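You operate a simulated robot arm through the tools that you are given. There is no shell and no other tool. Be economical: measure what you need, move in short steps, check, and stop when the job is done.

Carry out the task below with a simulated robot arm. There is one attempt and no reset: what you move stays moved.

TASK
Unwind the mini blue bobbin fully and set it on the pack bench.
Fine: black knob to UNWIND, winder slider till EMPTY and left home, knob to WIND again, roller arm away before lifting. Leave the rest.
Where things are to end (x, y in the base frame): mini blue bobbin within 60 mm of [560, -340].

The check looks at the end state, three seconds after you hand in, the way a careful person would. Anything else that was tipped, shoved, dropped, spilled or broken makes it a failure.

THE ROBOT
A 7-joint arm with a two-finger parallel gripper, fixed in place. Base frame: the origin is at the foot of the arm, x ahead of it, y to its left, z up; the work surface is at about z = 760. Readings come in mm, rad, newtons and seconds.
With the tool pointing down near the work surface it reaches from about 300 to 700 mm from the base axis. Its first joint turns from -1.152 to 1.152 rad. Payload 1.57 kg.
The TCP is the grasp point between the finger pads, 30 mm short of the fingertips. In the tool frame z runs along the fingers and y along their closing line. Largest opening 110 mm; finger width 24, thickness 12; the body of the gripper, 48 by 112 mm, starts 78 mm behind the TCP.
Orientation is that of the tool frame in the base frame, as [roll, pitch, yaw] about the fixed x, y, z axes, in that order (R = Rz(yaw) Ry(pitch) Rx(roll)). With the fingers straight down and closing along the base's y, the tool's x points along the base's -x, its y along +y and its z along -z.

THE INTERFACE
- The arm moves only by the tool send_rows. Its argument "series" is one flat list of numbers, 6 for each row, row after row: the shift along the base's x, y, z in mm, then the turn, a rotation vector about the base's x, y, z in rad. In form: [tx, ty, tz, wx, wy, wz, tx, ty, tz, wx, wy, wz, ...]. A call has 1 to 20 rows; each row is the pose to reach, as a shift and turn from the pose commanded when the call began. "fingers" is the finger opening in mm, from 0 to 110, set as the call begins (left out, the last holds). A row lasts 0.2 s, in which the tool goes at most 50 mm and 0.15 rad; a call with a longer step from one row to the next is refused whole, and so is a gripper value outside its range. Where a pose cannot be reached the arm comes as near as it can. A force on the tool above 60 N (or 10 N above the force at the start of the call, whichever is more), or a blocked arm, ends the call early, and 0.2 s more pass. Each finger travels about 108 mm/s and halts on what it meets, pressing with about 23 N; the grip force reading is that of the motor and also rises with nothing between the fingers. The clock runs only during rows and for 0.2 s after the last one: add rows that repeat a pose to give the fingers time. The reply holds the time, the measured pose of the TCP, the force on the tool along the base axes, the opening and the grip force, in the units named above and with some noise, with the torque about the TCP (base axes, N m) and any sound that the robot's microphone picked up.
- Cameras (640 x 400 px; columns grow to the right, rows downward): "scene" is fixed at [168.9, -411.1, 1384.4]; the picture's right is [0.64, -0.77, 0.00], its down [-0.58, -0.48, -0.66] and it looks along [0.51, 0.42, -0.75] (base axes); focal length 340 px, centre (320, 200). "wrist" rides on the gripper at [70, 16, -141] in the tool frame; the picture's right is [-0.23, 0.97, 0.00], its down [-0.86, -0.20, -0.48] and it looks along [-0.47, -0.11, 0.88] (tool axes); focal length 222 px, centre (320, 200). There is no depth. A picture from a camera that has moved, and an enlarged one, comes with that camera's place and axes in the base frame and with its lens.
- snapshot(camera): a new picture of that camera. The clock stands still meanwhile.
- zoom(camera, box): a new picture of the part [left, top, right, bottom] of that camera's present view, enlarged. The clock stands still meanwhile.
- finish_job(): hands the job in; it is judged then, once.

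Go step by step. Nothing tells you positions but the pictures and the camera data: compare them with the known pose of the tool, close in by small moves and look again before you grip or let go. The budget is 120 turns and 64 pictures, counting those below and the enlarged ones. Unless the task says otherwise, let go and move clear before handing in, and close with one line.

The tools are called after "Call:" by a JSON object that holds its "op" and its "data". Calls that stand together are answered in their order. send_rows: Moves the arm, as the interface text tells. Its arguments: {"type":"object","properties":{"series":{"type":"array","items":{"type":"number"}},"fingers":{"type":"number"}},"required":["series"]} The other tools are called the same way: snapshot (camera) takes a picture; zoom (camera, box) takes an enlarged picture of a part of a camera's view; finish_job () hands the job in.

At the start:

```text
t: 0.0
eef_pos: [378.9, -98.1, 1106.4]
ee_rot: [-3.141, 0.0, -3.141]
force: [0.0, 0.3, -0.5]
torque: [0.0, 0.0, 0.01]
gripper_width: 110.0
gripper_force: 0.1
```

scene: 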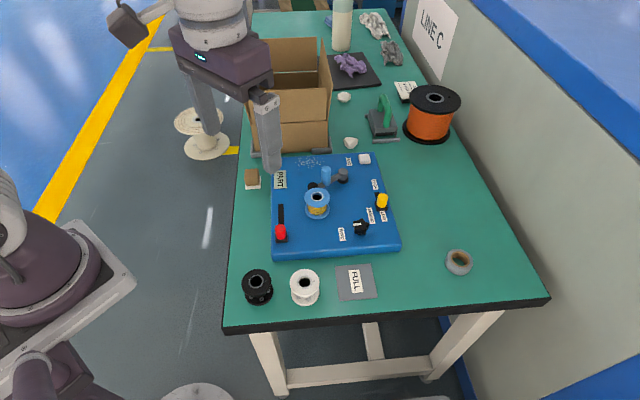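
wrist: 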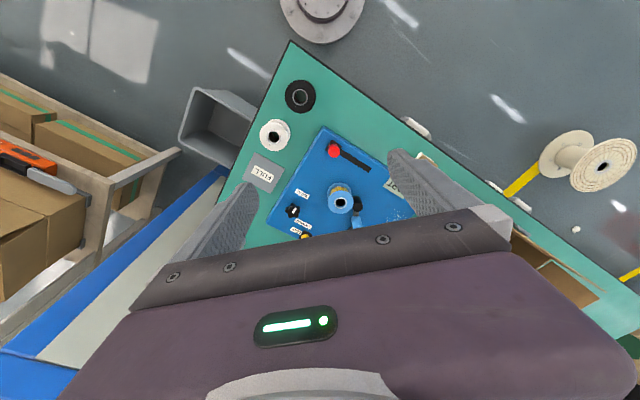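

I see a blue winder board with a red slider, a black knob, a yellow knob and a blue bobbin on a spindle. I'll zoom in for detail first.

Call:
{"op": "zoom", "data": {"camera": "scene", "box": [260, 140, 420, 260]}}

Call:
{"op": "zoom", "data": {"camera": "wrist", "box": [240, 60, 440, 260]}}

Call:
{"op": "zoom", "data": {"camera": "scene", "box": [220, 240, 420, 340]}}

```text
3.33 times, centred on (340, 200) of scene
camera zoom: at [168.9, -411.1, 1384.4], right [0.64, -0.77, 0.0], down [-0.58, -0.48, -0.66], along [0.51, 0.42, -0.75], focal length 1134 px, centre (253, 200)
```

zoom: 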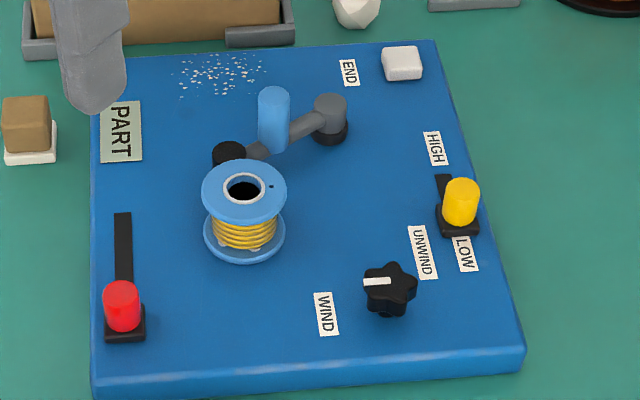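

```text
2.00 times, centred on (340, 160) of wrist
camera zoom: at [309.0, -82.6, 1248.0], right [0.23, 0.97, 0.0], down [0.86, -0.2, 0.48], along [0.47, -0.11, -0.88], focal length 444 px, centre (280, 280)
```

zoom: 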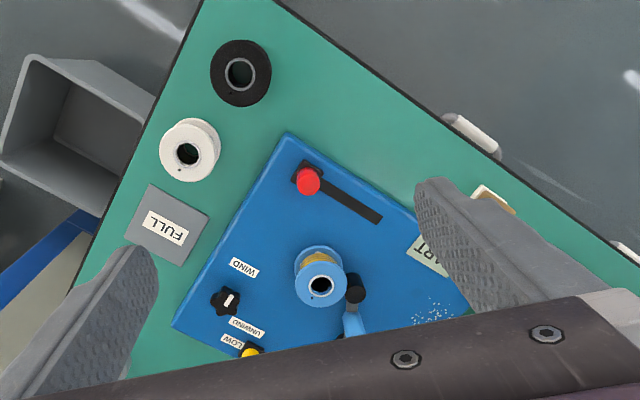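

```text
3.20 times, centred on (320, 290) of scene
camera zoom: at [168.9, -411.1, 1384.4], right [0.64, -0.77, 0.0], down [-0.58, -0.48, -0.66], along [0.51, 0.42, -0.75], focal length 1089 px, centre (320, -88)
```

zoom: 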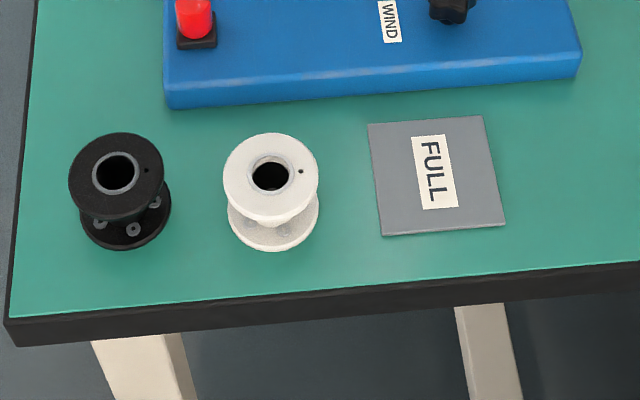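

The bobbin is near (542,-95) with its top at about 840, the black knob near (557,-201) and the red slider near (437,-84). I'll move closer with the wrist camera to look at the knob and the roller arm.

Call:
{"op": "send_rows", "data": {"series": [30, -10, -30, 0, 0, 0, 60, -20, -60, 0, 0, 0, 90, -30, -90, 0, 0, 0, 120, -40, -120, 0, 0, 0, 140, -50, -140, 0, 0, 0, 140, -50, -140, 0, 0, 0]}}

Call:
{"op": "snapshot", "data": {"camera": "wrist"}}

Call:
{"op": "snapshot", "data": {"camera": "scene"}}

```text
t: 1.4
eef_pos: [518.7, -147.8, 967.6]
ee_rot: [-3.141, 0.0, 3.141]
force: [0.4, -0.4, 0.2]
torque: [-0.01, 0.0, 0.0]
gripper_width: 109.9
gripper_force: 0.0
```

```text
58 pictures are left
camera wrist: at [448.8, -131.9, 1107.5], right [0.23, 0.97, 0.0], down [0.85, -0.2, 0.48], along [0.47, -0.11, -0.88], focal length 222 px, centre (320, 200)
```

wrist: 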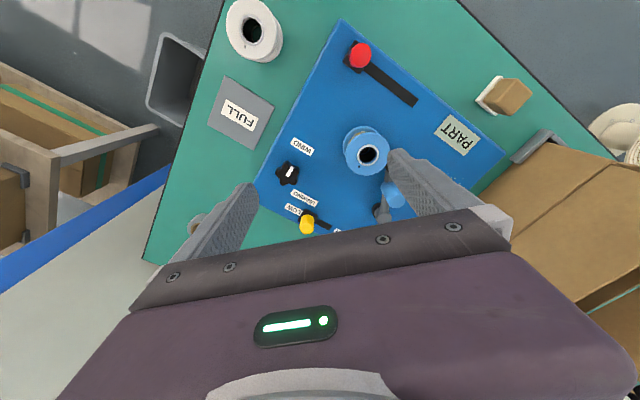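

```text
57 pictures are left
```

scene: 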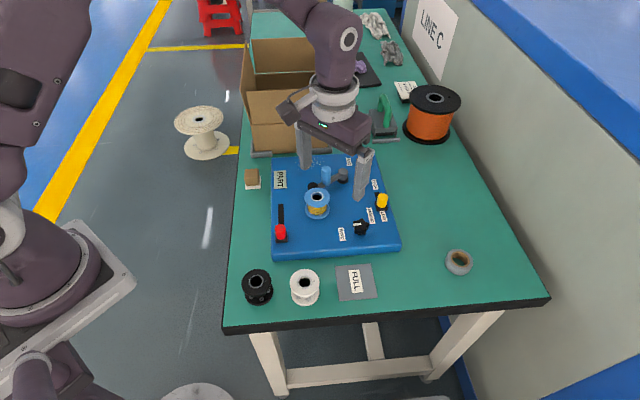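

Call:
{"op": "zoom", "data": {"camera": "wrist", "box": [250, 120, 350, 240]}}

Call:
{"op": "zoom", "data": {"camera": "scene", "box": [340, 180, 400, 240]}}

Call:
{"op": "zoom", "data": {"camera": "scene", "box": [290, 150, 370, 200]}}

```text
3.33 times, centred on (300, 180) of wrist
camera zoom: at [448.8, -131.9, 1107.5], right [0.23, 0.97, 0.0], down [0.85, -0.2, 0.48], along [0.47, -0.11, -0.88], focal length 740 px, centre (387, 267)
```

zoom: 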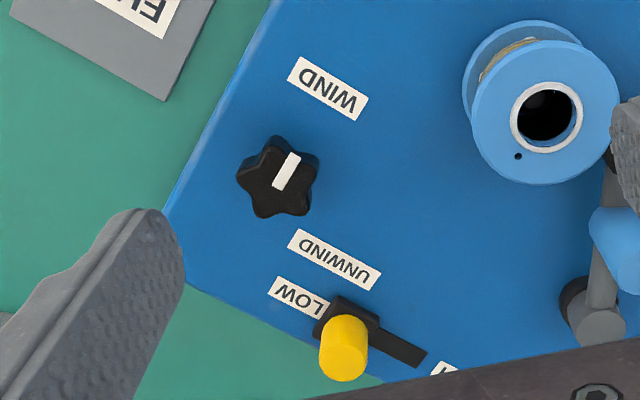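

```text
6.67 times, centred on (370, 210) of scene
camera zoom: at [168.9, -411.1, 1384.4], right [0.64, -0.77, 0.0], down [-0.58, -0.48, -0.66], along [0.51, 0.42, -0.75], focal length 2268 px, centre (-13, 133)
```

zoom: 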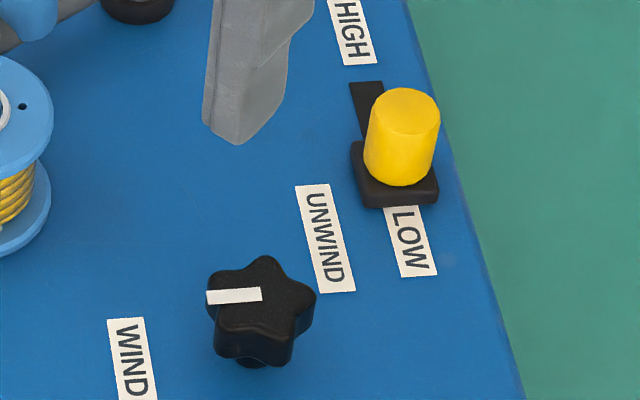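

```text
8.00 times, centred on (330, 175) of scene
camera zoom: at [168.9, -411.1, 1384.4], right [0.64, -0.77, 0.0], down [-0.58, -0.48, -0.66], along [0.51, 0.42, -0.75], focal length 2722 px, centre (240, 400)
```

zoom: 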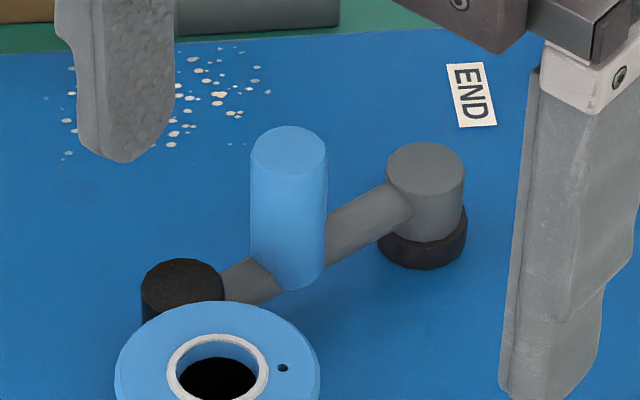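

The board top is at z≈790 and the knob sits near (553,-203) with its top at about 820, pointing at ~150° (WIND). I'll position above it with the closing line along the pointer.

Call:
{"op": "send_rows", "data": {"series": [5, -8, -10, 0, 0, 0.15, 10, -16, -20, 0, 0, 0.3, 15, -24, -30, 0, 0, 0.45, 20, -32, -40, 0, 0, 0.6, 25, -40, -50, 0, 0, 0.75, 30, -48, -60, 0, 0, 0.9, 34.5, -55, -67, 0, 0, 1.03, 34.5, -55, -87, 0, 0, 1.03, 34.5, -55, -87, 0, 0, 1.03], "fingers": 60}}

Call:
{"op": "snapshot", "data": {"camera": "wrist"}}

Call:
{"op": "zoom", "data": {"camera": "scene", "box": [320, 160, 420, 250]}}

```text
t: 3.4
eef_pos: [553.5, -204.3, 879.0]
ee_rot: [3.141, 0.001, -2.11]
force: [0.5, 0.1, 0.0]
torque: [0.01, -0.06, 0.02]
gripper_width: 59.9
gripper_force: 0.1
```

```text
53 pictures are left
camera wrist: at [503.5, -256.2, 1019.9], right [-0.72, 0.7, 0.0], down [0.61, 0.63, 0.48], along [0.33, 0.34, -0.88], focal length 222 px, centre (320, 200)
```

wrist: 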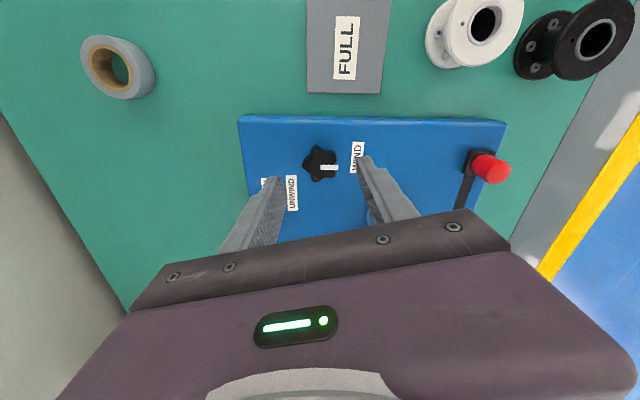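

```text
4.44 times, centred on (370, 205) of scene
camera zoom: at [168.9, -411.1, 1384.4], right [0.64, -0.77, 0.0], down [-0.58, -0.48, -0.66], along [0.51, 0.42, -0.75], focal length 1512 px, centre (98, 178)
```

zoom: 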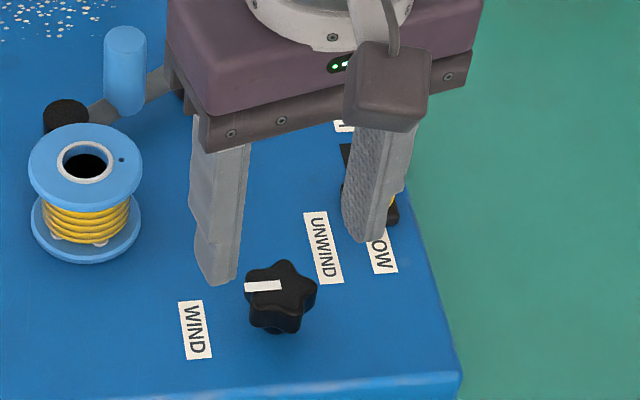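

The fingers straddle the knob; I'm descending and closing on it.

Call:
{"op": "send_rows", "data": {"series": [-1, -1, -20, 0, 0, 0, -2, -2, -40, 0, 0, 0, -2, -2, -49, 0, 0, 0, -2, -2, -49, 0, 0, 0]}}

Call:
{"op": "zoom", "data": {"camera": "scene", "box": [320, 180, 410, 250]}}

Call:
{"op": "zoom", "data": {"camera": "wrist", "box": [240, 110, 400, 230]}}

```text
t: 4.4
eef_pos: [551.2, -206.4, 829.8]
ee_rot: [3.141, -0.001, -2.113]
force: [0.1, -0.7, -0.1]
torque: [-0.05, 0.0, -0.05]
gripper_width: 60.0
gripper_force: 0.0
```

```text
5.71 times, centred on (365, 215) of scene
camera zoom: at [168.9, -411.1, 1384.4], right [0.64, -0.77, 0.0], down [-0.58, -0.48, -0.66], along [0.51, 0.42, -0.75], focal length 1944 px, centre (63, 114)
```

zoom: 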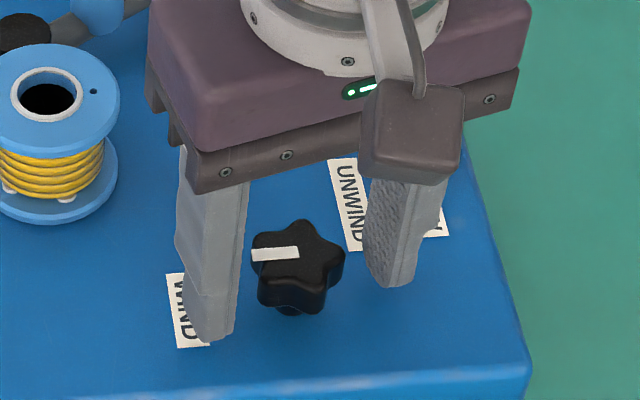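

```text
3.33 times, centred on (320, 170) of wrist
camera zoom: at [501.5, -258.4, 970.8], right [-0.72, 0.7, 0.0], down [0.61, 0.63, 0.48], along [0.33, 0.34, -0.88], focal length 740 px, centre (320, 300)
```

zoom: 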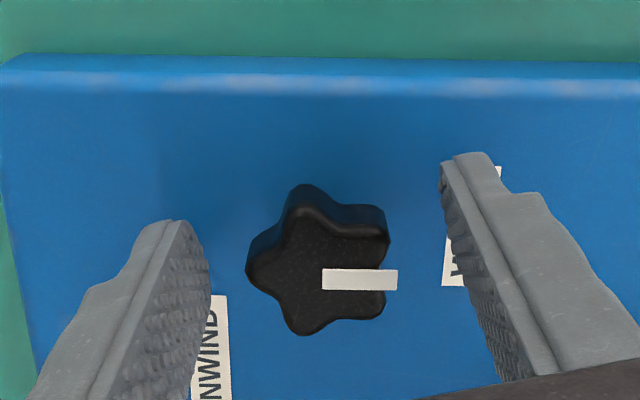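

Alignment is good; I'm closing and checking the grip.

Call:
{"op": "send_rows", "data": {"series": [0, 0, 0, 0, 0, 0, 0, 0, 0, 0, 0, 0, 0, 0, 0, 0, 0, 0], "fingers": 20}}

Call:
{"op": "send_rows", "data": {"series": [0, 0, 0, 0, 0, -0.1, 0, 0, 0, 0, 0, -0.2, 0, 0, 0, 0, 0, -0.3, 0, 0, 0, 0, 0, -0.4, 0, 0, 0, 0, 0, -0.5, 0, 0, 0, 0, 0, -0.6]}}

Call:
{"op": "zoom", "data": {"camera": "wrist", "box": [240, 110, 400, 230]}}

```text
t: 5.2
eef_pos: [552.2, -206.9, 830.5]
ee_rot: [-3.14, 0.0, -2.111]
force: [8.8, -5.9, -7.1]
torque: [-0.13, -0.23, -0.04]
gripper_width: 34.0
gripper_force: 41.1
```

```text
t: 6.6
eef_pos: [550.4, -205.3, 829.1]
ee_rot: [3.138, -0.004, -2.714]
force: [-5.8, -4.3, -14.6]
torque: [0.26, -0.86, -0.02]
gripper_width: 33.6
gripper_force: 42.1
```

```text
3.33 times, centred on (320, 170) of wrist
camera zoom: at [480.6, -220.0, 971.3], right [-0.2, 0.98, 0.0], down [0.86, 0.17, 0.48], along [0.47, 0.1, -0.88], focal length 740 px, centre (320, 300)
```

zoom: 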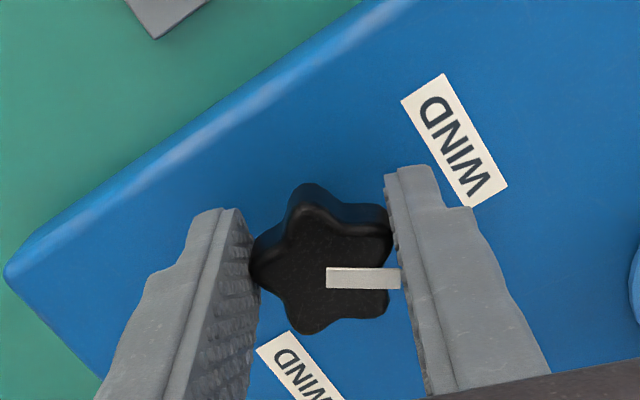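

The knob turns with the gripper with low torque. I'm continuing clockwise.

Call:
{"op": "send_rows", "data": {"series": [0, 0, 0, 0, 0, -0.1, 0, 0, 0, 0, 0, -0.2, 0, 0, 0, 0, 0, -0.3, 0, 0, 0, 0, 0, -0.4, 0, 0, 0, 0, 0, -0.5, 0, 0, 0, 0, 0, -0.6]}}

Call:
{"op": "snapshot", "data": {"camera": "wrist"}}

```text
t: 8.0
eef_pos: [549.8, -203.1, 829.7]
ee_rot: [3.138, -0.004, 2.971]
force: [-10.6, 20.1, -28.0]
torque: [0.2, 0.22, 0.08]
gripper_width: 33.9
gripper_force: 41.5
```

```text
48 pictures are left
camera wrist: at [484.4, -175.9, 972.0], right [0.39, 0.92, 0.0], down [0.81, -0.34, 0.48], along [0.44, -0.18, -0.88], focal length 222 px, centre (320, 200)
```

wrist: 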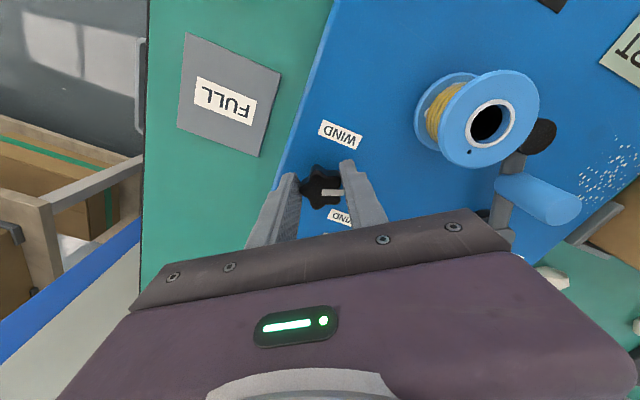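

The pointer is about halfway; I'll relieve the side force slightly and continue.

Call:
{"op": "send_rows", "data": {"series": [-1, 2, -1, 0, 0, 0, -1, 2, -1, 0, 0, -0.1, -1, 2, -1, 0, 0, -0.2, -1, 2, -1, 0, 0, -0.3, -1, 2, -1, 0, 0, -0.4, -1, 2, -1, 0, 0, -0.5]}}

Call:
{"op": "zoom", "data": {"camera": "wrist", "box": [240, 110, 400, 230]}}

```text
t: 9.4
eef_pos: [551.7, -201.0, 830.1]
ee_rot: [3.138, 0.0, 2.47]
force: [-4.8, 34.3, 16.3]
torque: [0.6, 0.36, 0.11]
gripper_width: 33.4
gripper_force: 41.5
```

```text
3.33 times, centred on (320, 170) of wrist
camera zoom: at [505.9, -146.1, 971.9], right [0.78, 0.62, 0.0], down [0.54, -0.69, 0.48], along [0.3, -0.37, -0.88], focal length 740 px, centre (320, 300)
```

zoom: 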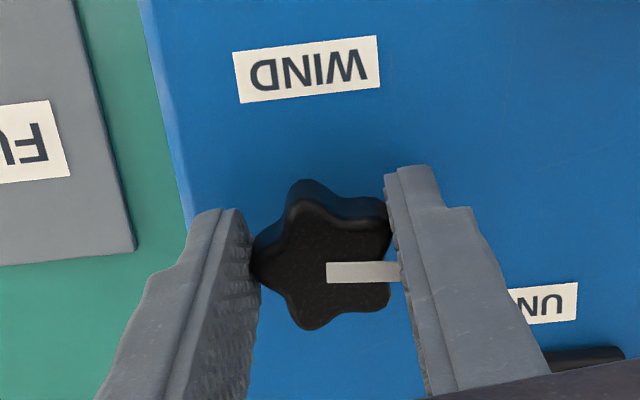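

The pointer is near 38° now and UNWIND sits at about 10° from the knob, so I'll continue turning with the side force relieved.

Call:
{"op": "send_rows", "data": {"series": [0, 2, 0, 0, 0, 0, 0, 2, 0, 0, 0, -0.1, 0, 2, 0, 0, 0, -0.2, 0, 2, 0, 0, 0, -0.3, 0, 2, 0, 0, 0, -0.4, 0, 2, 0, 0, 0, -0.5]}}

Call:
{"op": "zoom", "data": {"camera": "wrist", "box": [240, 110, 400, 230]}}

```text
t: 10.8
eef_pos: [551.1, -200.8, 830.3]
ee_rot: [3.139, 0.002, 1.971]
force: [20.2, 18.8, 11.8]
torque: [0.2, -0.29, 0.22]
gripper_width: 33.5
gripper_force: 41.5
```

```text
3.33 times, centred on (320, 170) of wrist
camera zoom: at [539.3, -130.5, 971.1], right [0.99, 0.17, 0.0], down [0.15, -0.86, 0.48], along [0.09, -0.47, -0.88], focal length 740 px, centre (320, 300)
```

zoom: 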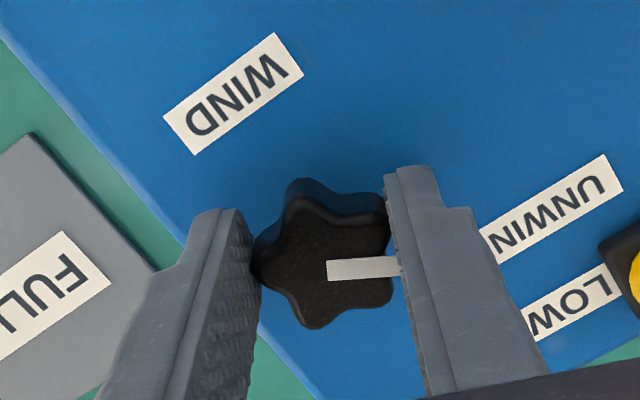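

The pointer now aims at UNWIND. I'll nudge a bit more to see whether there is a stop.

Call:
{"op": "send_rows", "data": {"series": [0, 0, 0, 0, 0, -0.07, 0, 0, 0, 0, 0, -0.14, 0, 0, 0, 0, 0, -0.14]}}

Call:
{"op": "zoom", "data": {"camera": "wrist", "box": [240, 110, 400, 230]}}

```text
t: 11.6
eef_pos: [549.5, -202.2, 829.6]
ee_rot: [-3.142, 0.002, 1.829]
force: [17.7, 4.8, -5.2]
torque: [0.14, -0.21, 0.04]
gripper_width: 37.2
gripper_force: 9.4
```

```text
3.33 times, centred on (320, 170) of wrist
camera zoom: at [547.8, -130.5, 970.5], right [1.0, 0.03, 0.0], down [0.03, -0.88, 0.48], along [0.01, -0.48, -0.88], focal length 740 px, centre (320, 300)
```

zoom: 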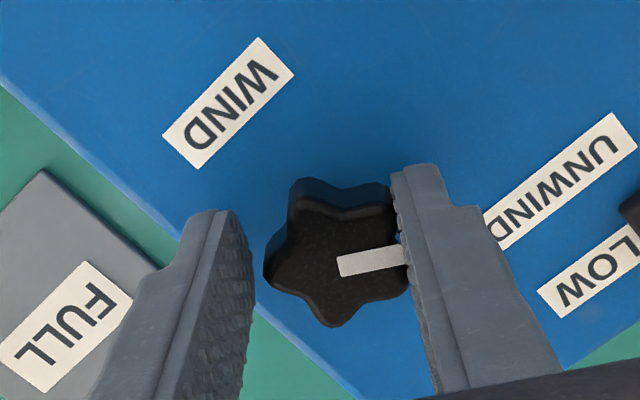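

The knob hit its stop and slipped in the fingers, with the pointer aimed at UNWIND. I'm releasing and rising.

Call:
{"op": "send_rows", "data": {"series": [0, 0, 0, 0, 0, 0, 0, 0, 0, 0, 0, 0, 0, 0, 30, 0, 0, 0, 0, 0, 70, 0, 0, 0, 0, 0, 110, 0, 0, 0, 0, 0, 120, 0, 0, 0], "fingers": 60}}

Call:
{"op": "snapshot", "data": {"camera": "scene"}}

```text
t: 13.0
eef_pos: [550.3, -200.3, 950.3]
ee_rot: [-3.141, -0.001, 1.83]
force: [0.2, 0.0, 0.1]
torque: [-0.04, 0.01, -0.04]
gripper_width: 59.8
gripper_force: 0.1
```

```text
44 pictures are left
```

scene: 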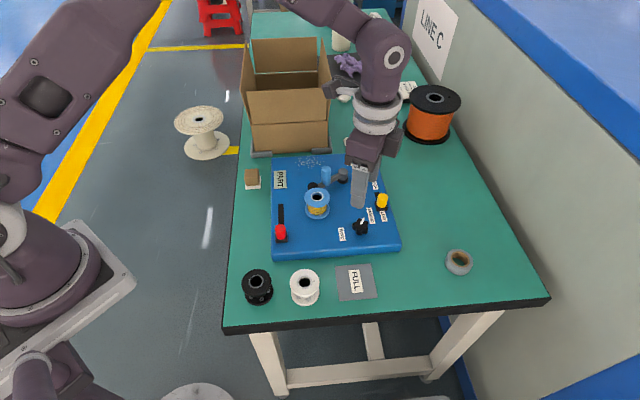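

Next is the red slider near (437,-85); I'm moving above it with the closing line along the slot.

Call:
{"op": "send_rows", "data": {"series": [-23, 23, 0, 0, 0, 0.13, -46, 46, 0, 0, 0, 0.26, -69, 69, 0, 0, 0, 0.39, -92, 92, 0, 0, 0, 0.52, -113, 115, 0, 0, 0, 0.52, -113, 115, -40, 0, 0, 0.52, -113, 115, -50, 0, 0, 0.52, -113, 115, -50, 0, 0, 0.52], "fingers": 60}}

Call:
{"op": "zoom", "data": {"camera": "wrist", "box": [220, 80, 420, 230]}}

Call:
{"op": "zoom", "data": {"camera": "scene", "box": [250, 150, 400, 260]}}

```text
t: 14.8
eef_pos: [438.4, -86.4, 900.7]
ee_rot: [3.141, 0.0, 2.351]
force: [0.5, -0.5, 0.3]
torque: [0.03, 0.02, 0.0]
gripper_width: 60.0
gripper_force: 0.0
```

```text
2.67 times, centred on (320, 155) of wrist
camera zoom: at [400.5, -26.5, 1042.1], right [0.85, 0.52, 0.0], down [0.46, -0.75, 0.48], along [0.25, -0.41, -0.88], focal length 592 px, centre (320, 320)
```

zoom: 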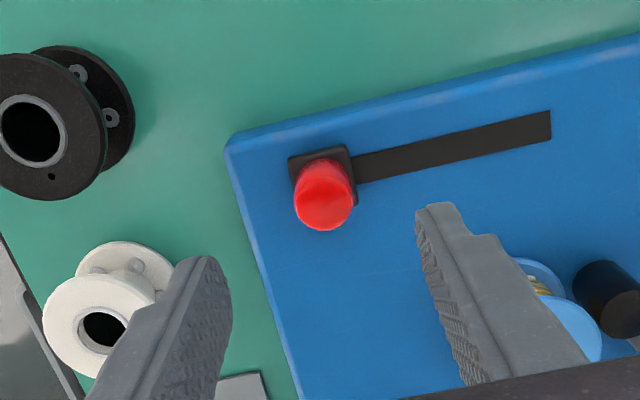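

```text
3.64 times, centred on (325, 205) of scene
camera zoom: at [168.9, -411.1, 1384.4], right [0.64, -0.77, 0.0], down [-0.58, -0.48, -0.66], along [0.51, 0.42, -0.75], focal length 1237 px, centre (302, 182)
```

zoom: 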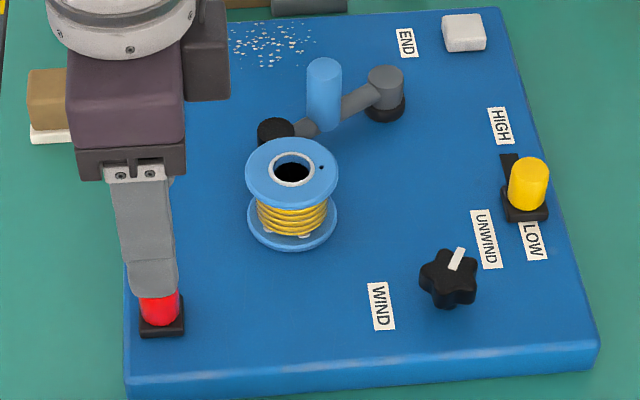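

The cap is at about (436,-82), and the slot runs at ~43° to (505,-17). I'm descending and gripping the cap.

Call:
{"op": "send_rows", "data": {"series": [-1, 2, -30, 0, 0, 0, -2, 4, -62, 0, 0, 0, -2, 4, -62, 0, 0, 0]}}

Call:
{"op": "send_rows", "data": {"series": [0, 0, 0, 0, 0, 0, 0, 0, 0, 0, 0, 0, 0, 0, 0, 0, 0, 0], "fingers": 12}}

Call:
{"op": "zoom", "data": {"camera": "wrist", "box": [220, 80, 420, 230]}}

```text
t: 15.6
eef_pos: [436.4, -83.3, 837.8]
ee_rot: [3.141, 0.0, 2.35]
force: [0.0, -0.4, 0.2]
torque: [-0.03, -0.01, 0.01]
gripper_width: 60.1
gripper_force: 0.0
```

```text
t: 16.4
eef_pos: [434.9, -82.0, 838.7]
ee_rot: [3.141, 0.001, 2.351]
force: [2.4, 2.5, -7.0]
torque: [-0.38, -0.02, 0.03]
gripper_width: 22.7
gripper_force: 35.6
```

```text
2.67 times, centred on (320, 155) of wrist
camera zoom: at [398.5, -21.6, 979.2], right [0.85, 0.52, 0.0], down [0.46, -0.75, 0.48], along [0.25, -0.41, -0.88], focal length 592 px, centre (320, 320)
```

zoom: 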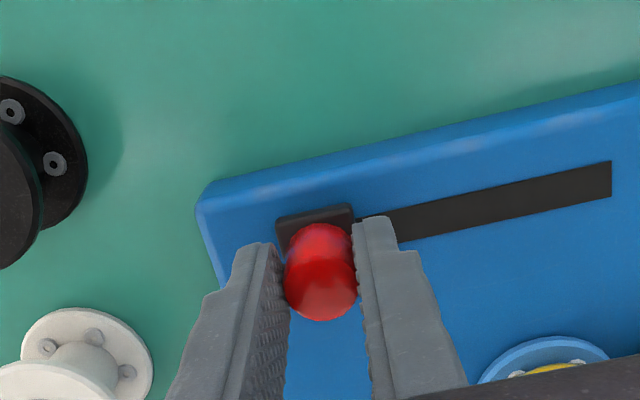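

I have the cap gripped; I'm sliding 40 mm along the slot first.

Call:
{"op": "send_rows", "data": {"series": [7.3, 6.9, 0, 0, 0, 0, 14.6, 13.7, 0, 0, 0, 0, 21.9, 20.6, 0, 0, 0, 0, 29.2, 27.5, 0, 0, 0, 0]}}

Call:
{"op": "zoom", "data": {"camera": "scene", "box": [250, 150, 400, 260]}}

Call:
{"op": "zoom", "data": {"camera": "wrist", "box": [220, 80, 420, 230]}}

```text
t: 17.4
eef_pos: [463.0, -54.7, 837.7]
ee_rot: [-3.14, 0.0, 2.351]
force: [-5.2, 4.2, 20.5]
torque: [0.01, 0.47, 0.1]
gripper_width: 22.8
gripper_force: 35.5
```

```text
3.64 times, centred on (325, 205) of scene
camera zoom: at [168.5, -411.0, 1384.5], right [0.64, -0.77, 0.0], down [-0.58, -0.48, -0.66], along [0.51, 0.42, -0.75], focal length 1237 px, centre (302, 182)
```

zoom: 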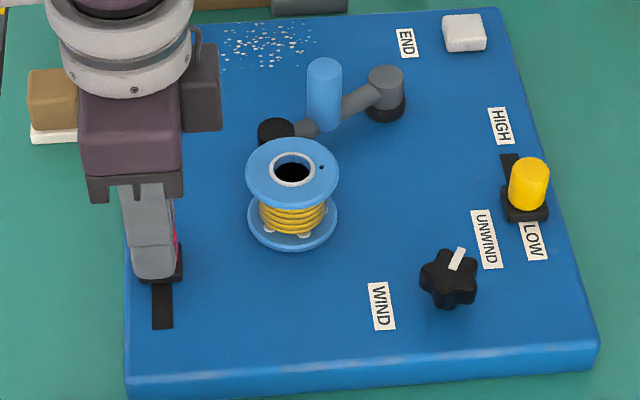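

```text
2.67 times, centred on (320, 155) of wrist
camera zoom: at [426.1, 6.0, 979.1], right [0.85, 0.52, 0.0], down [0.46, -0.75, 0.48], along [0.25, -0.41, -0.88], focal length 592 px, centre (320, 320)
```

zoom: 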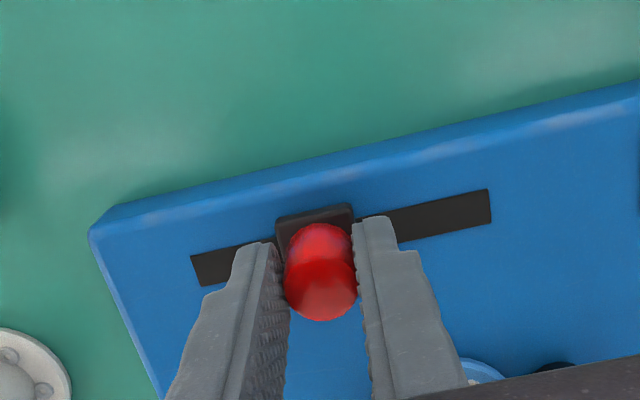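

The slider moves freely. I'll wait here two seconds to see whether the bobbin unwinds with time.

Call:
{"op": "send_rows", "data": {"series": [0, 0, 0, 0, 0, 0, 0, 0, 0, 0, 0, 0, 0, 0, 0, 0, 0, 0, 0, 0, 0, 0, 0, 0, 0, 0, 0, 0, 0, 0, 0, 0, 0, 0, 0, 0, 0, 0, 0, 0, 0, 0, 0, 0, 0, 0, 0, 0, 0, 0, 0, 0, 0, 0, 0, 0, 0, 0, 0, 0]}}

Call:
{"op": "zoom", "data": {"camera": "scene", "box": [250, 150, 400, 260]}}

```text
t: 19.6
eef_pos: [464.2, -54.9, 837.8]
ee_rot: [-3.142, 0.0, 2.352]
force: [-5.4, 6.8, 22.3]
torque: [-0.16, 0.29, 0.0]
gripper_width: 22.6
gripper_force: 35.1
```

```text
3.64 times, centred on (325, 205) of scene
camera zoom: at [168.4, -410.9, 1384.5], right [0.64, -0.77, 0.0], down [-0.58, -0.48, -0.66], along [0.51, 0.42, -0.75], focal length 1237 px, centre (302, 182)
```

zoom: 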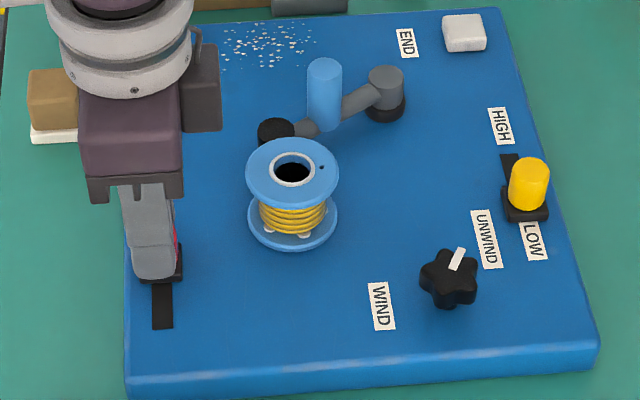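

The bobbin didn't change while waiting, so unwinding follows the stroke. I'll do the rest of the stroke and return.

Call:
{"op": "send_rows", "data": {"series": [7.3, 6.9, 0, 0, 0, 0, 14.6, 13.7, 0, 0, 0, 0, 21.9, 20.6, 0, 0, 0, 0, 25.5, 24, 0, 0, 0, 0]}}

Call:
{"op": "zoom", "data": {"camera": "wrist", "box": [220, 80, 420, 230]}}

Call:
{"op": "zoom", "data": {"camera": "scene", "box": [250, 150, 400, 260]}}

```text
t: 20.6
eef_pos: [487.2, -31.0, 837.6]
ee_rot: [-3.141, 0.0, 2.353]
force: [-11.6, 9.6, 16.4]
torque: [0.6, 0.13, 0.01]
gripper_width: 22.5
gripper_force: 35.3
```

```text
2.67 times, centred on (320, 155) of wrist
camera zoom: at [450.8, 29.8, 978.6], right [0.85, 0.52, 0.0], down [0.46, -0.75, 0.48], along [0.25, -0.41, -0.88], focal length 592 px, centre (320, 320)
```

zoom: 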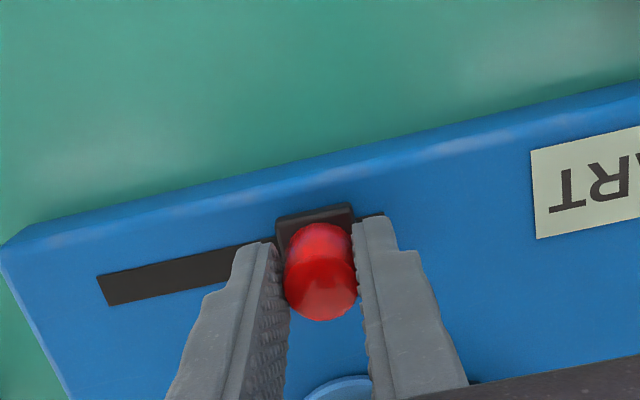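

```text
3.64 times, centred on (325, 205) of scene
camera zoom: at [168.4, -410.9, 1384.5], right [0.64, -0.77, 0.0], down [-0.58, -0.48, -0.66], along [0.51, 0.42, -0.75], focal length 1237 px, centre (302, 182)
```

zoom: 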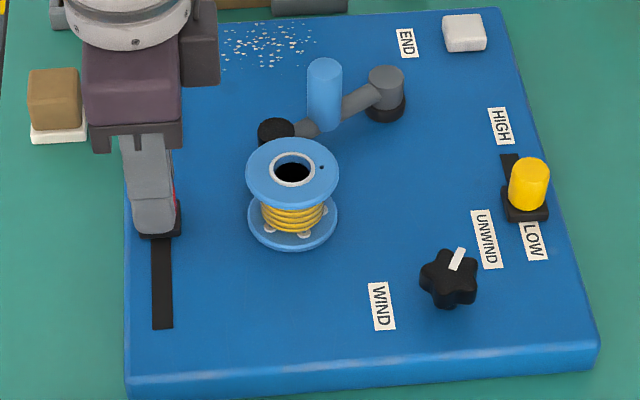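

A stroke unwinds some of the thread and PART is still shown. I'll run several back-and-forth strokes, ending at home.

Call:
{"op": "send_rows", "data": {"series": [-13.6, -12.9, 0, 0, 0, 0, -27.2, -25.8, 0, 0, 0, 0, -40.8, -38.7, 0, 0, 0, 0, -54.4, -51.6, 0, 0, 0, 0, -40.8, -38.7, 0, 0, 0, 0, -27.2, -25.8, 0, 0, 0, 0, -13.6, -12.9, 0, 0, 0, 0, 0, 0, 0, 0, 0, 0, -13.6, -12.9, 0, 0, 0, 0, -27.2, -25.8, 0, 0, 0, 0, -40.8, -38.7, 0, 0, 0, 0, -54.4, -51.6, 0, 0, 0, 0, -40.8, -38.7, 0, 0, 0, 0, -27.2, -25.8, 0, 0, 0, 0, -13.6, -12.9, 0, 0, 0, 0, 0, 0, 0, 0, 0, 0, -13.6, -12.9, 0, 0, 0, 0, -27.2, -25.8, 0, 0, 0, 0, -40.8, -38.7, 0, 0, 0, 0, -54.4, -51.6, 0, 0, 0, 0]}}

Call:
{"op": "zoom", "data": {"camera": "scene", "box": [250, 150, 400, 260]}}

```text
t: 24.8
eef_pos: [435.7, -83.0, 838.9]
ee_rot: [-3.141, 0.004, 2.351]
force: [6.7, -6.6, -21.6]
torque: [-0.31, 0.23, -0.04]
gripper_width: 22.8
gripper_force: 35.2
```

```text
3.64 times, centred on (325, 205) of scene
camera zoom: at [169.4, -411.3, 1384.2], right [0.64, -0.77, 0.0], down [-0.58, -0.48, -0.66], along [0.51, 0.42, -0.75], focal length 1237 px, centre (302, 182)
```

zoom: 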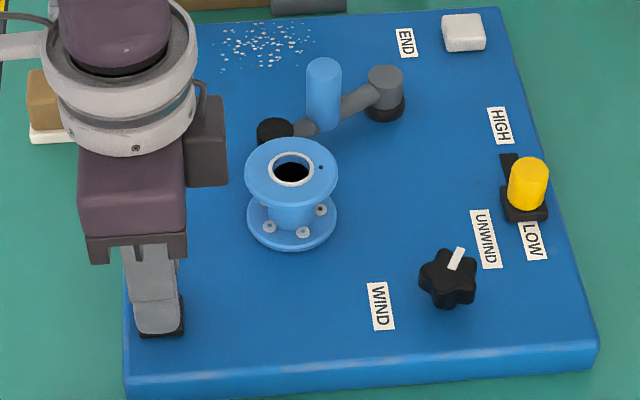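

The bobbin looks bare and the slider is at home. I'm releasing, rising and checking the plate.

Call:
{"op": "send_rows", "data": {"series": [0, 0, 0, 0, 0, 0, 0, 0, 0, 0, 0, 0, 0, 0, 30, 0, 0, 0, 0, 0, 70, 0, 0, 0, 0, 0, 112, 0, 0, 0, -20, -40, 112, 0, 0, 0, -20, -80, 112, 0, 0, 0, -20, -80, 112, 0, 0, 0], "fingers": 60}}

Call:
{"op": "zoom", "data": {"camera": "scene", "box": [250, 150, 400, 260]}}

Call:
{"op": "snapshot", "data": {"camera": "wrist"}}

```text
t: 26.6
eef_pos: [415.4, -162.9, 950.7]
ee_rot: [-3.14, 0.0, 2.352]
force: [-0.7, 1.1, 0.4]
torque: [-0.01, 0.05, 0.01]
gripper_width: 60.1
gripper_force: 0.0
```

```text
3.64 times, centred on (325, 205) of scene
camera zoom: at [168.9, -411.1, 1384.4], right [0.64, -0.77, 0.0], down [-0.58, -0.48, -0.66], along [0.51, 0.42, -0.75], focal length 1237 px, centre (302, 182)
```

zoom: 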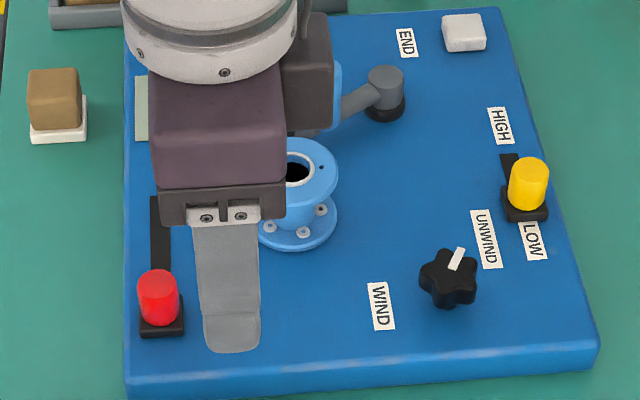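

```text
33 pictures are left
camera wrist: at [378.0, -102.8, 1092.1], right [0.85, 0.52, 0.0], down [0.46, -0.75, 0.48], along [0.25, -0.41, -0.88], focal length 222 px, centre (320, 200)
```

wrist: 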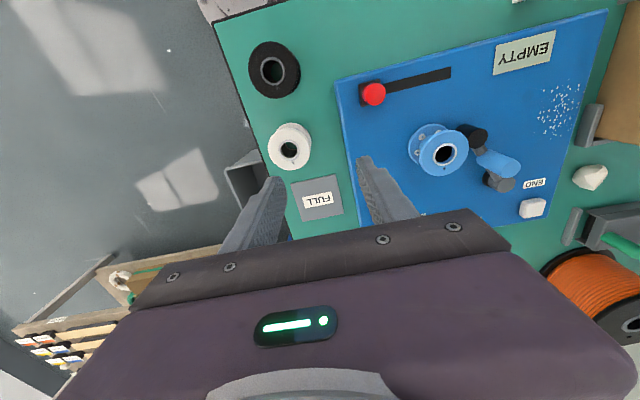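

The plate says EMPTY and the slider is home. Now I turn the knob back to WIND: moving over it with the closing line along the pointer.

Call:
{"op": "send_rows", "data": {"series": [34, -10, 0, 0, 0, -0.1, 68, -20, 0, 0, 0, -0.2, 102, -30, 0, 0, 0, -0.3, 136, -40, 0, 0, 0, -0.39, 136, -40, -40, 0, 0, -0.39, 136, -40, -75, 0, 0, -0.39, 136, -40, -75, 0, 0, -0.39], "fingers": 60}}

Call:
{"op": "zoom", "data": {"camera": "wrist", "box": [220, 80, 420, 230]}}

```text
t: 28.2
eef_pos: [550.6, -202.8, 876.8]
ee_rot: [3.141, 0.0, 1.962]
force: [0.1, 0.6, 0.3]
torque: [0.0, -0.02, 0.03]
gripper_width: 60.0
gripper_force: 0.0
```

```text
2.67 times, centred on (320, 155) of wrist
camera zoom: at [539.5, -133.7, 1017.7], right [0.99, 0.16, 0.0], down [0.14, -0.87, 0.48], along [0.08, -0.47, -0.88], focal length 592 px, centre (320, 320)
```

zoom: 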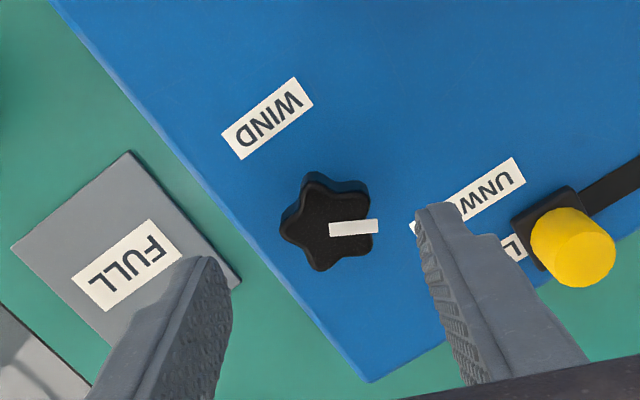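

Call:
{"op": "send_rows", "data": {"series": [1, 0, -20, 0, 0, 0, 2, 0, -40, 0, 0, 0, 2, 0, -47, 0, 0, 0, 2, 0, -47, 0, 0, 0], "fingers": 54}}

Call:
{"op": "send_rows", "data": {"series": [0, 0, 0, 0, 0, 0, 0, 0, 0, 0, 0, 0, 0, 0, 0, 0, 0, 0], "fingers": 20}}

Call:
{"op": "send_rows", "data": {"series": [0, 0, 0, 0, 0, 0.1, 0, 0, 0, 0, 0, 0.2, 0, 0, 0, 0, 0, 0.3, 0, 0, 0, 0, 0, 0.4, 0, 0, 0, 0, 0, 0.5, 0, 0, 0, 0, 0, 0.6, 0, 0, 0, 0, 0, 0.7]}}

Call:
{"op": "zoom", "data": {"camera": "wrist", "box": [220, 80, 420, 230]}}

```text
t: 29.2
eef_pos: [552.6, -203.5, 828.7]
ee_rot: [-3.14, 0.0, 1.961]
force: [-0.4, 0.7, -0.3]
torque: [0.01, 0.01, 0.02]
gripper_width: 54.1
gripper_force: 0.0
```

```text
t: 30.0
eef_pos: [551.8, -201.5, 828.7]
ee_rot: [-3.14, 0.001, 1.962]
force: [1.7, 0.6, -2.5]
torque: [-0.07, -0.12, 0.0]
gripper_width: 33.3
gripper_force: 41.6
```

```text
t: 31.6
eef_pos: [552.2, -204.4, 828.4]
ee_rot: [3.141, 0.003, 2.662]
force: [-3.6, -7.1, 19.9]
torque: [-0.04, 0.48, -0.04]
gripper_width: 33.4
gripper_force: 41.2
```

```text
2.67 times, centred on (320, 155) of wrist
camera zoom: at [498.6, -157.4, 969.8], right [0.65, 0.76, 0.0], down [0.67, -0.57, 0.48], along [0.36, -0.31, -0.88], focal length 592 px, centre (320, 320)
```

zoom: 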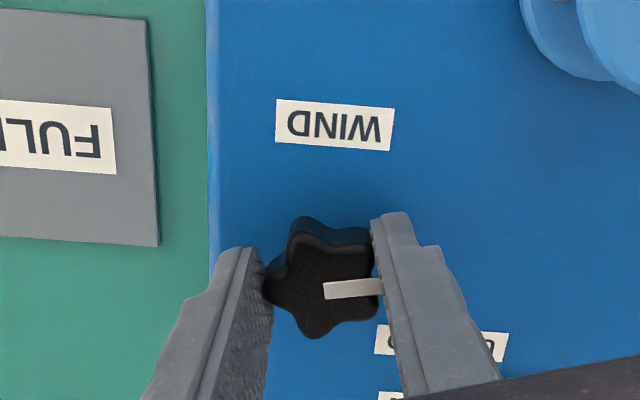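

The knob is following; I'm continuing counterclockwise.

Call:
{"op": "send_rows", "data": {"series": [0, 0, 0, 0, 0, 0.1, 0, 0, 0, 0, 0, 0.2, 0, 0, 0, 0, 0, 0.3, 0, 0, 0, 0, 0, 0.4, 0, 0, 0, 0, 0, 0.5, 0, 0, 0, 0, 0, 0.6, 0, 0, 0, 0, 0, 0.7]}}

Call:
{"op": "send_rows", "data": {"series": [0, 0, 0, 0, 0, 0.1, 0, 0, 0, 0, 0, 0.2, 0, 0, 0, 0, 0, 0.3, 0, 0, 0, 0, 0, 0.4, 0, 0, 0, 0, 0, 0.5, 0, 0, 0, 0, 0, 0.6, 0, 0, 0, 0, 0, 0.7]}}

Call:
{"op": "zoom", "data": {"camera": "wrist", "box": [220, 80, 420, 230]}}

```text
t: 33.2
eef_pos: [553.3, -204.2, 828.6]
ee_rot: [-3.14, 0.002, -2.922]
force: [2.8, -25.2, 21.6]
torque: [-0.49, 0.45, -0.01]
gripper_width: 33.3
gripper_force: 41.4
```

```text
t: 34.8
eef_pos: [555.6, -203.1, 829.2]
ee_rot: [-3.136, 0.001, -2.221]
force: [19.2, -26.7, 16.6]
torque: [-0.28, -0.26, -0.68]
gripper_width: 33.2
gripper_force: 41.1
```

```text
2.67 times, centred on (320, 155) of wrist
camera zoom: at [499.5, -249.1, 969.3], right [-0.64, 0.77, 0.0], down [0.67, 0.56, 0.48], along [0.37, 0.3, -0.88], focal length 592 px, centre (320, 320)
```

zoom: 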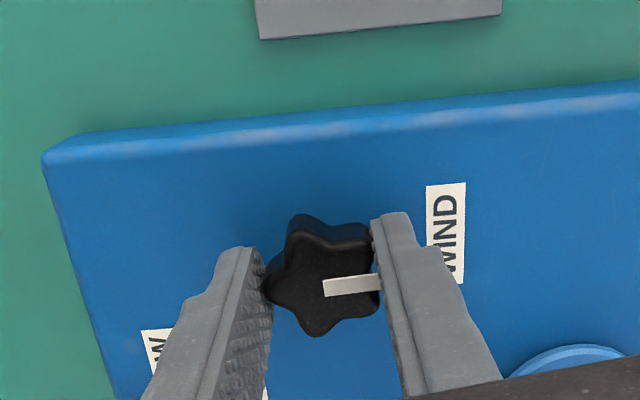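

The torque jump shows the knob is at the WIND stop. I'm releasing and moving up to view it and the roller arm.

Call:
{"op": "send_rows", "data": {"series": [0, 0, 0, 0, 0, 0, 0, 0, 0, 0, 0, 0, 0, 0, 30, 0, 0, 0, 0, 0, 70, 0, 0, 0, 0, 0, 110, 0, 0, 0, 10, -40, 130, 0, 0, -0.1, 10, -80, 130, 0, 0, -0.2, 10, -80, 130, 0, 0, -0.2], "fingers": 60}}

Call:
{"op": "zoom", "data": {"camera": "scene", "box": [250, 140, 410, 260]}}

Call:
{"op": "snapshot", "data": {"camera": "wrist"}}

```text
t: 36.6
eef_pos: [565.0, -282.7, 957.3]
ee_rot: [-3.142, 0.001, -2.423]
force: [-0.6, -0.1, -0.1]
torque: [0.02, 0.02, -0.01]
gripper_width: 59.9
gripper_force: 0.1
```

```text
3.33 times, centred on (330, 200) of scene
camera zoom: at [168.9, -411.1, 1384.4], right [0.64, -0.77, 0.0], down [-0.58, -0.48, -0.66], along [0.51, 0.42, -0.75], focal length 1134 px, centre (287, 200)
```

zoom: 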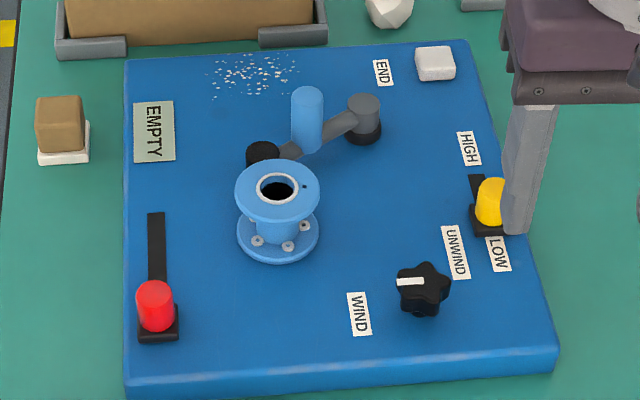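

```text
28 pictures are left
camera wrist: at [502.7, -317.6, 1098.2], right [-0.47, 0.88, 0.0], down [0.77, 0.41, 0.48], along [0.42, 0.23, -0.88], focal length 222 px, centre (320, 200)
```

wrist: 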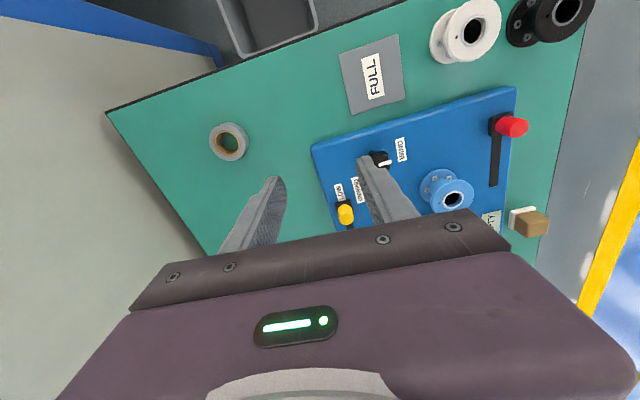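

The knob is back at WIND and the slider is home. Next I need a close look at the roller arm from above.

Call:
{"op": "send_rows", "data": {"series": [10, 30, 10, 0, 0, -0.1, 20, 60, 20, 0, 0, -0.2, 30, 90, 30, 0, 0, -0.3, 40, 120, 30, 0, 0, -0.4, 50, 150, 30, 0, 0, -0.5, 60, 180, 30, 0, 0, -0.6, 70, 205, 30, 0, 0, -0.72, 70, 205, 30, 0, 0, -0.72], "fingers": 60}}

Call:
{"op": "zoom", "data": {"camera": "wrist", "box": [220, 80, 420, 230]}}

```text
t: 38.4
eef_pos: [631.9, -77.9, 987.6]
ee_rot: [3.141, 0.001, 3.14]
force: [0.4, -1.0, -0.4]
torque: [-0.02, -0.03, 0.03]
gripper_width: 60.2
gripper_force: 0.1
```

```text
2.67 times, centred on (320, 155) of wrist
camera zoom: at [563.7, -61.9, 1128.5], right [0.23, 0.97, 0.0], down [0.85, -0.2, 0.48], along [0.47, -0.11, -0.88], focal length 592 px, centre (320, 320)
```

zoom: 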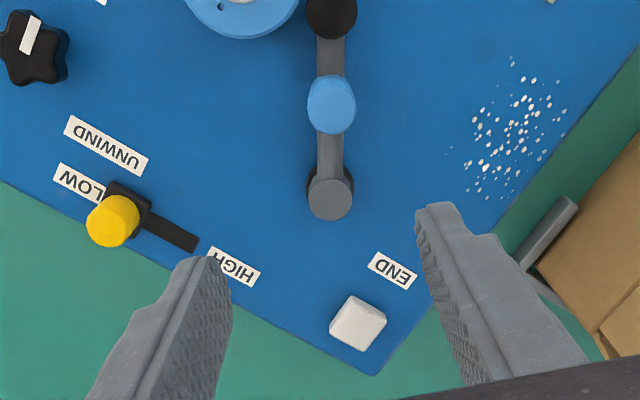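

The pivot is at ~(655,-80), the handle at ~(607,-67) with its top at z≈857, and the roller at ~(572,-58). I'll lower onto the handle with the fingers either side along y.

Call:
{"op": "send_rows", "data": {"series": [-10, 4, -30, 0, 0, 0, -20, 8, -60, 0, 0, 0, -25, 11, -92, 0, 0, 0, -25, 11, -92, 0, 0, 0], "fingers": 60}}

Call:
{"op": "zoom", "data": {"camera": "wrist", "box": [220, 80, 420, 230]}}

Call:
{"op": "zoom", "data": {"camera": "scene", "box": [260, 120, 400, 225]}}

```text
t: 39.4
eef_pos: [609.0, -66.3, 895.3]
ee_rot: [-3.141, 0.001, -3.141]
force: [-0.6, 0.3, -0.1]
torque: [0.02, 0.01, 0.0]
gripper_width: 59.9
gripper_force: 0.0
```

```text
2.67 times, centred on (320, 155) of wrist
camera zoom: at [539.4, -50.6, 1036.6], right [0.23, 0.97, 0.0], down [0.85, -0.2, 0.48], along [0.47, -0.11, -0.88], focal length 592 px, centre (320, 320)
```

zoom: 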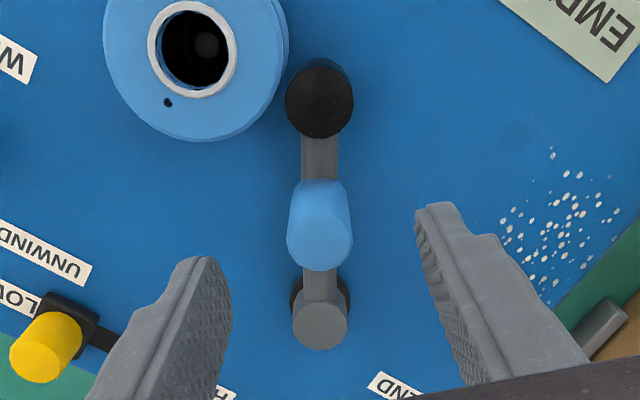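

```text
3.81 times, centred on (330, 172) of scene
camera zoom: at [168.9, -411.1, 1384.4], right [0.64, -0.77, 0.0], down [-0.58, -0.48, -0.66], along [0.51, 0.42, -0.75], focal length 1296 px, centre (282, 305)
```

zoom: 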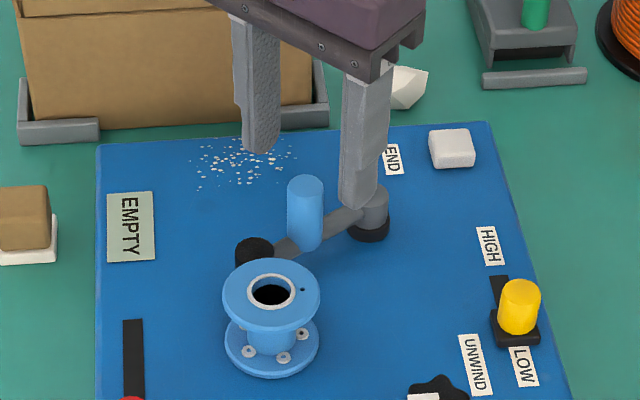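

The handle is centred between the fingers. I'm descending and caging it.

Call:
{"op": "send_rows", "data": {"series": [-1, 0, -20, 0, 0, 0, -2, 0, -41, 0, 0, 0, -2, 0, -41, 0, 0, 0]}}

Call:
{"op": "send_rows", "data": {"series": [0, 0, 0, 0, 0, 0, 0, 0, 0, 0, 0, 0], "fingers": 32}}

Call:
{"op": "send_rows", "data": {"series": [1, 5, 0, 0, 0, -0.1, 3, 10, 0, 0, 0, -0.2, 5, 14, 0, 0, 0, -0.3, 9, 19, 0, 0, 0, -0.4, 13, 23, 0, 0, 0, -0.52, 13, 23, 0, 0, 0, -0.52]}}

Call:
{"op": "zoom", "data": {"camera": "wrist", "box": [220, 80, 420, 230]}}

```text
t: 40.2
eef_pos: [607.9, -66.2, 852.6]
ee_rot: [-3.14, 0.0, -3.141]
force: [0.4, -0.1, -0.5]
torque: [-0.02, 0.02, -0.04]
gripper_width: 60.0
gripper_force: 0.0
```

```text
t: 40.8
eef_pos: [608.1, -65.3, 853.4]
ee_rot: [3.14, 0.001, 3.141]
force: [0.1, 0.0, -0.6]
torque: [-0.01, 0.01, 0.03]
gripper_width: 32.1
gripper_force: 0.1
```

```text
t: 42.2
eef_pos: [618.2, -43.0, 854.7]
ee_rot: [-3.141, -0.001, 2.62]
force: [-0.7, 0.2, 0.1]
torque: [-0.01, -0.02, 0.01]
gripper_width: 32.1
gripper_force: 0.3
```

```text
2.67 times, centred on (320, 155) of wrist
camera zoom: at [566.3, 5.3, 995.1], right [0.68, 0.73, 0.0], down [0.64, -0.6, 0.48], along [0.35, -0.33, -0.88], focal length 592 px, centre (320, 320)
```

zoom: 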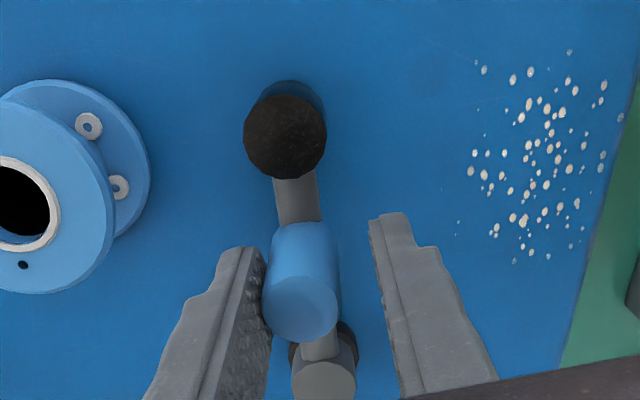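

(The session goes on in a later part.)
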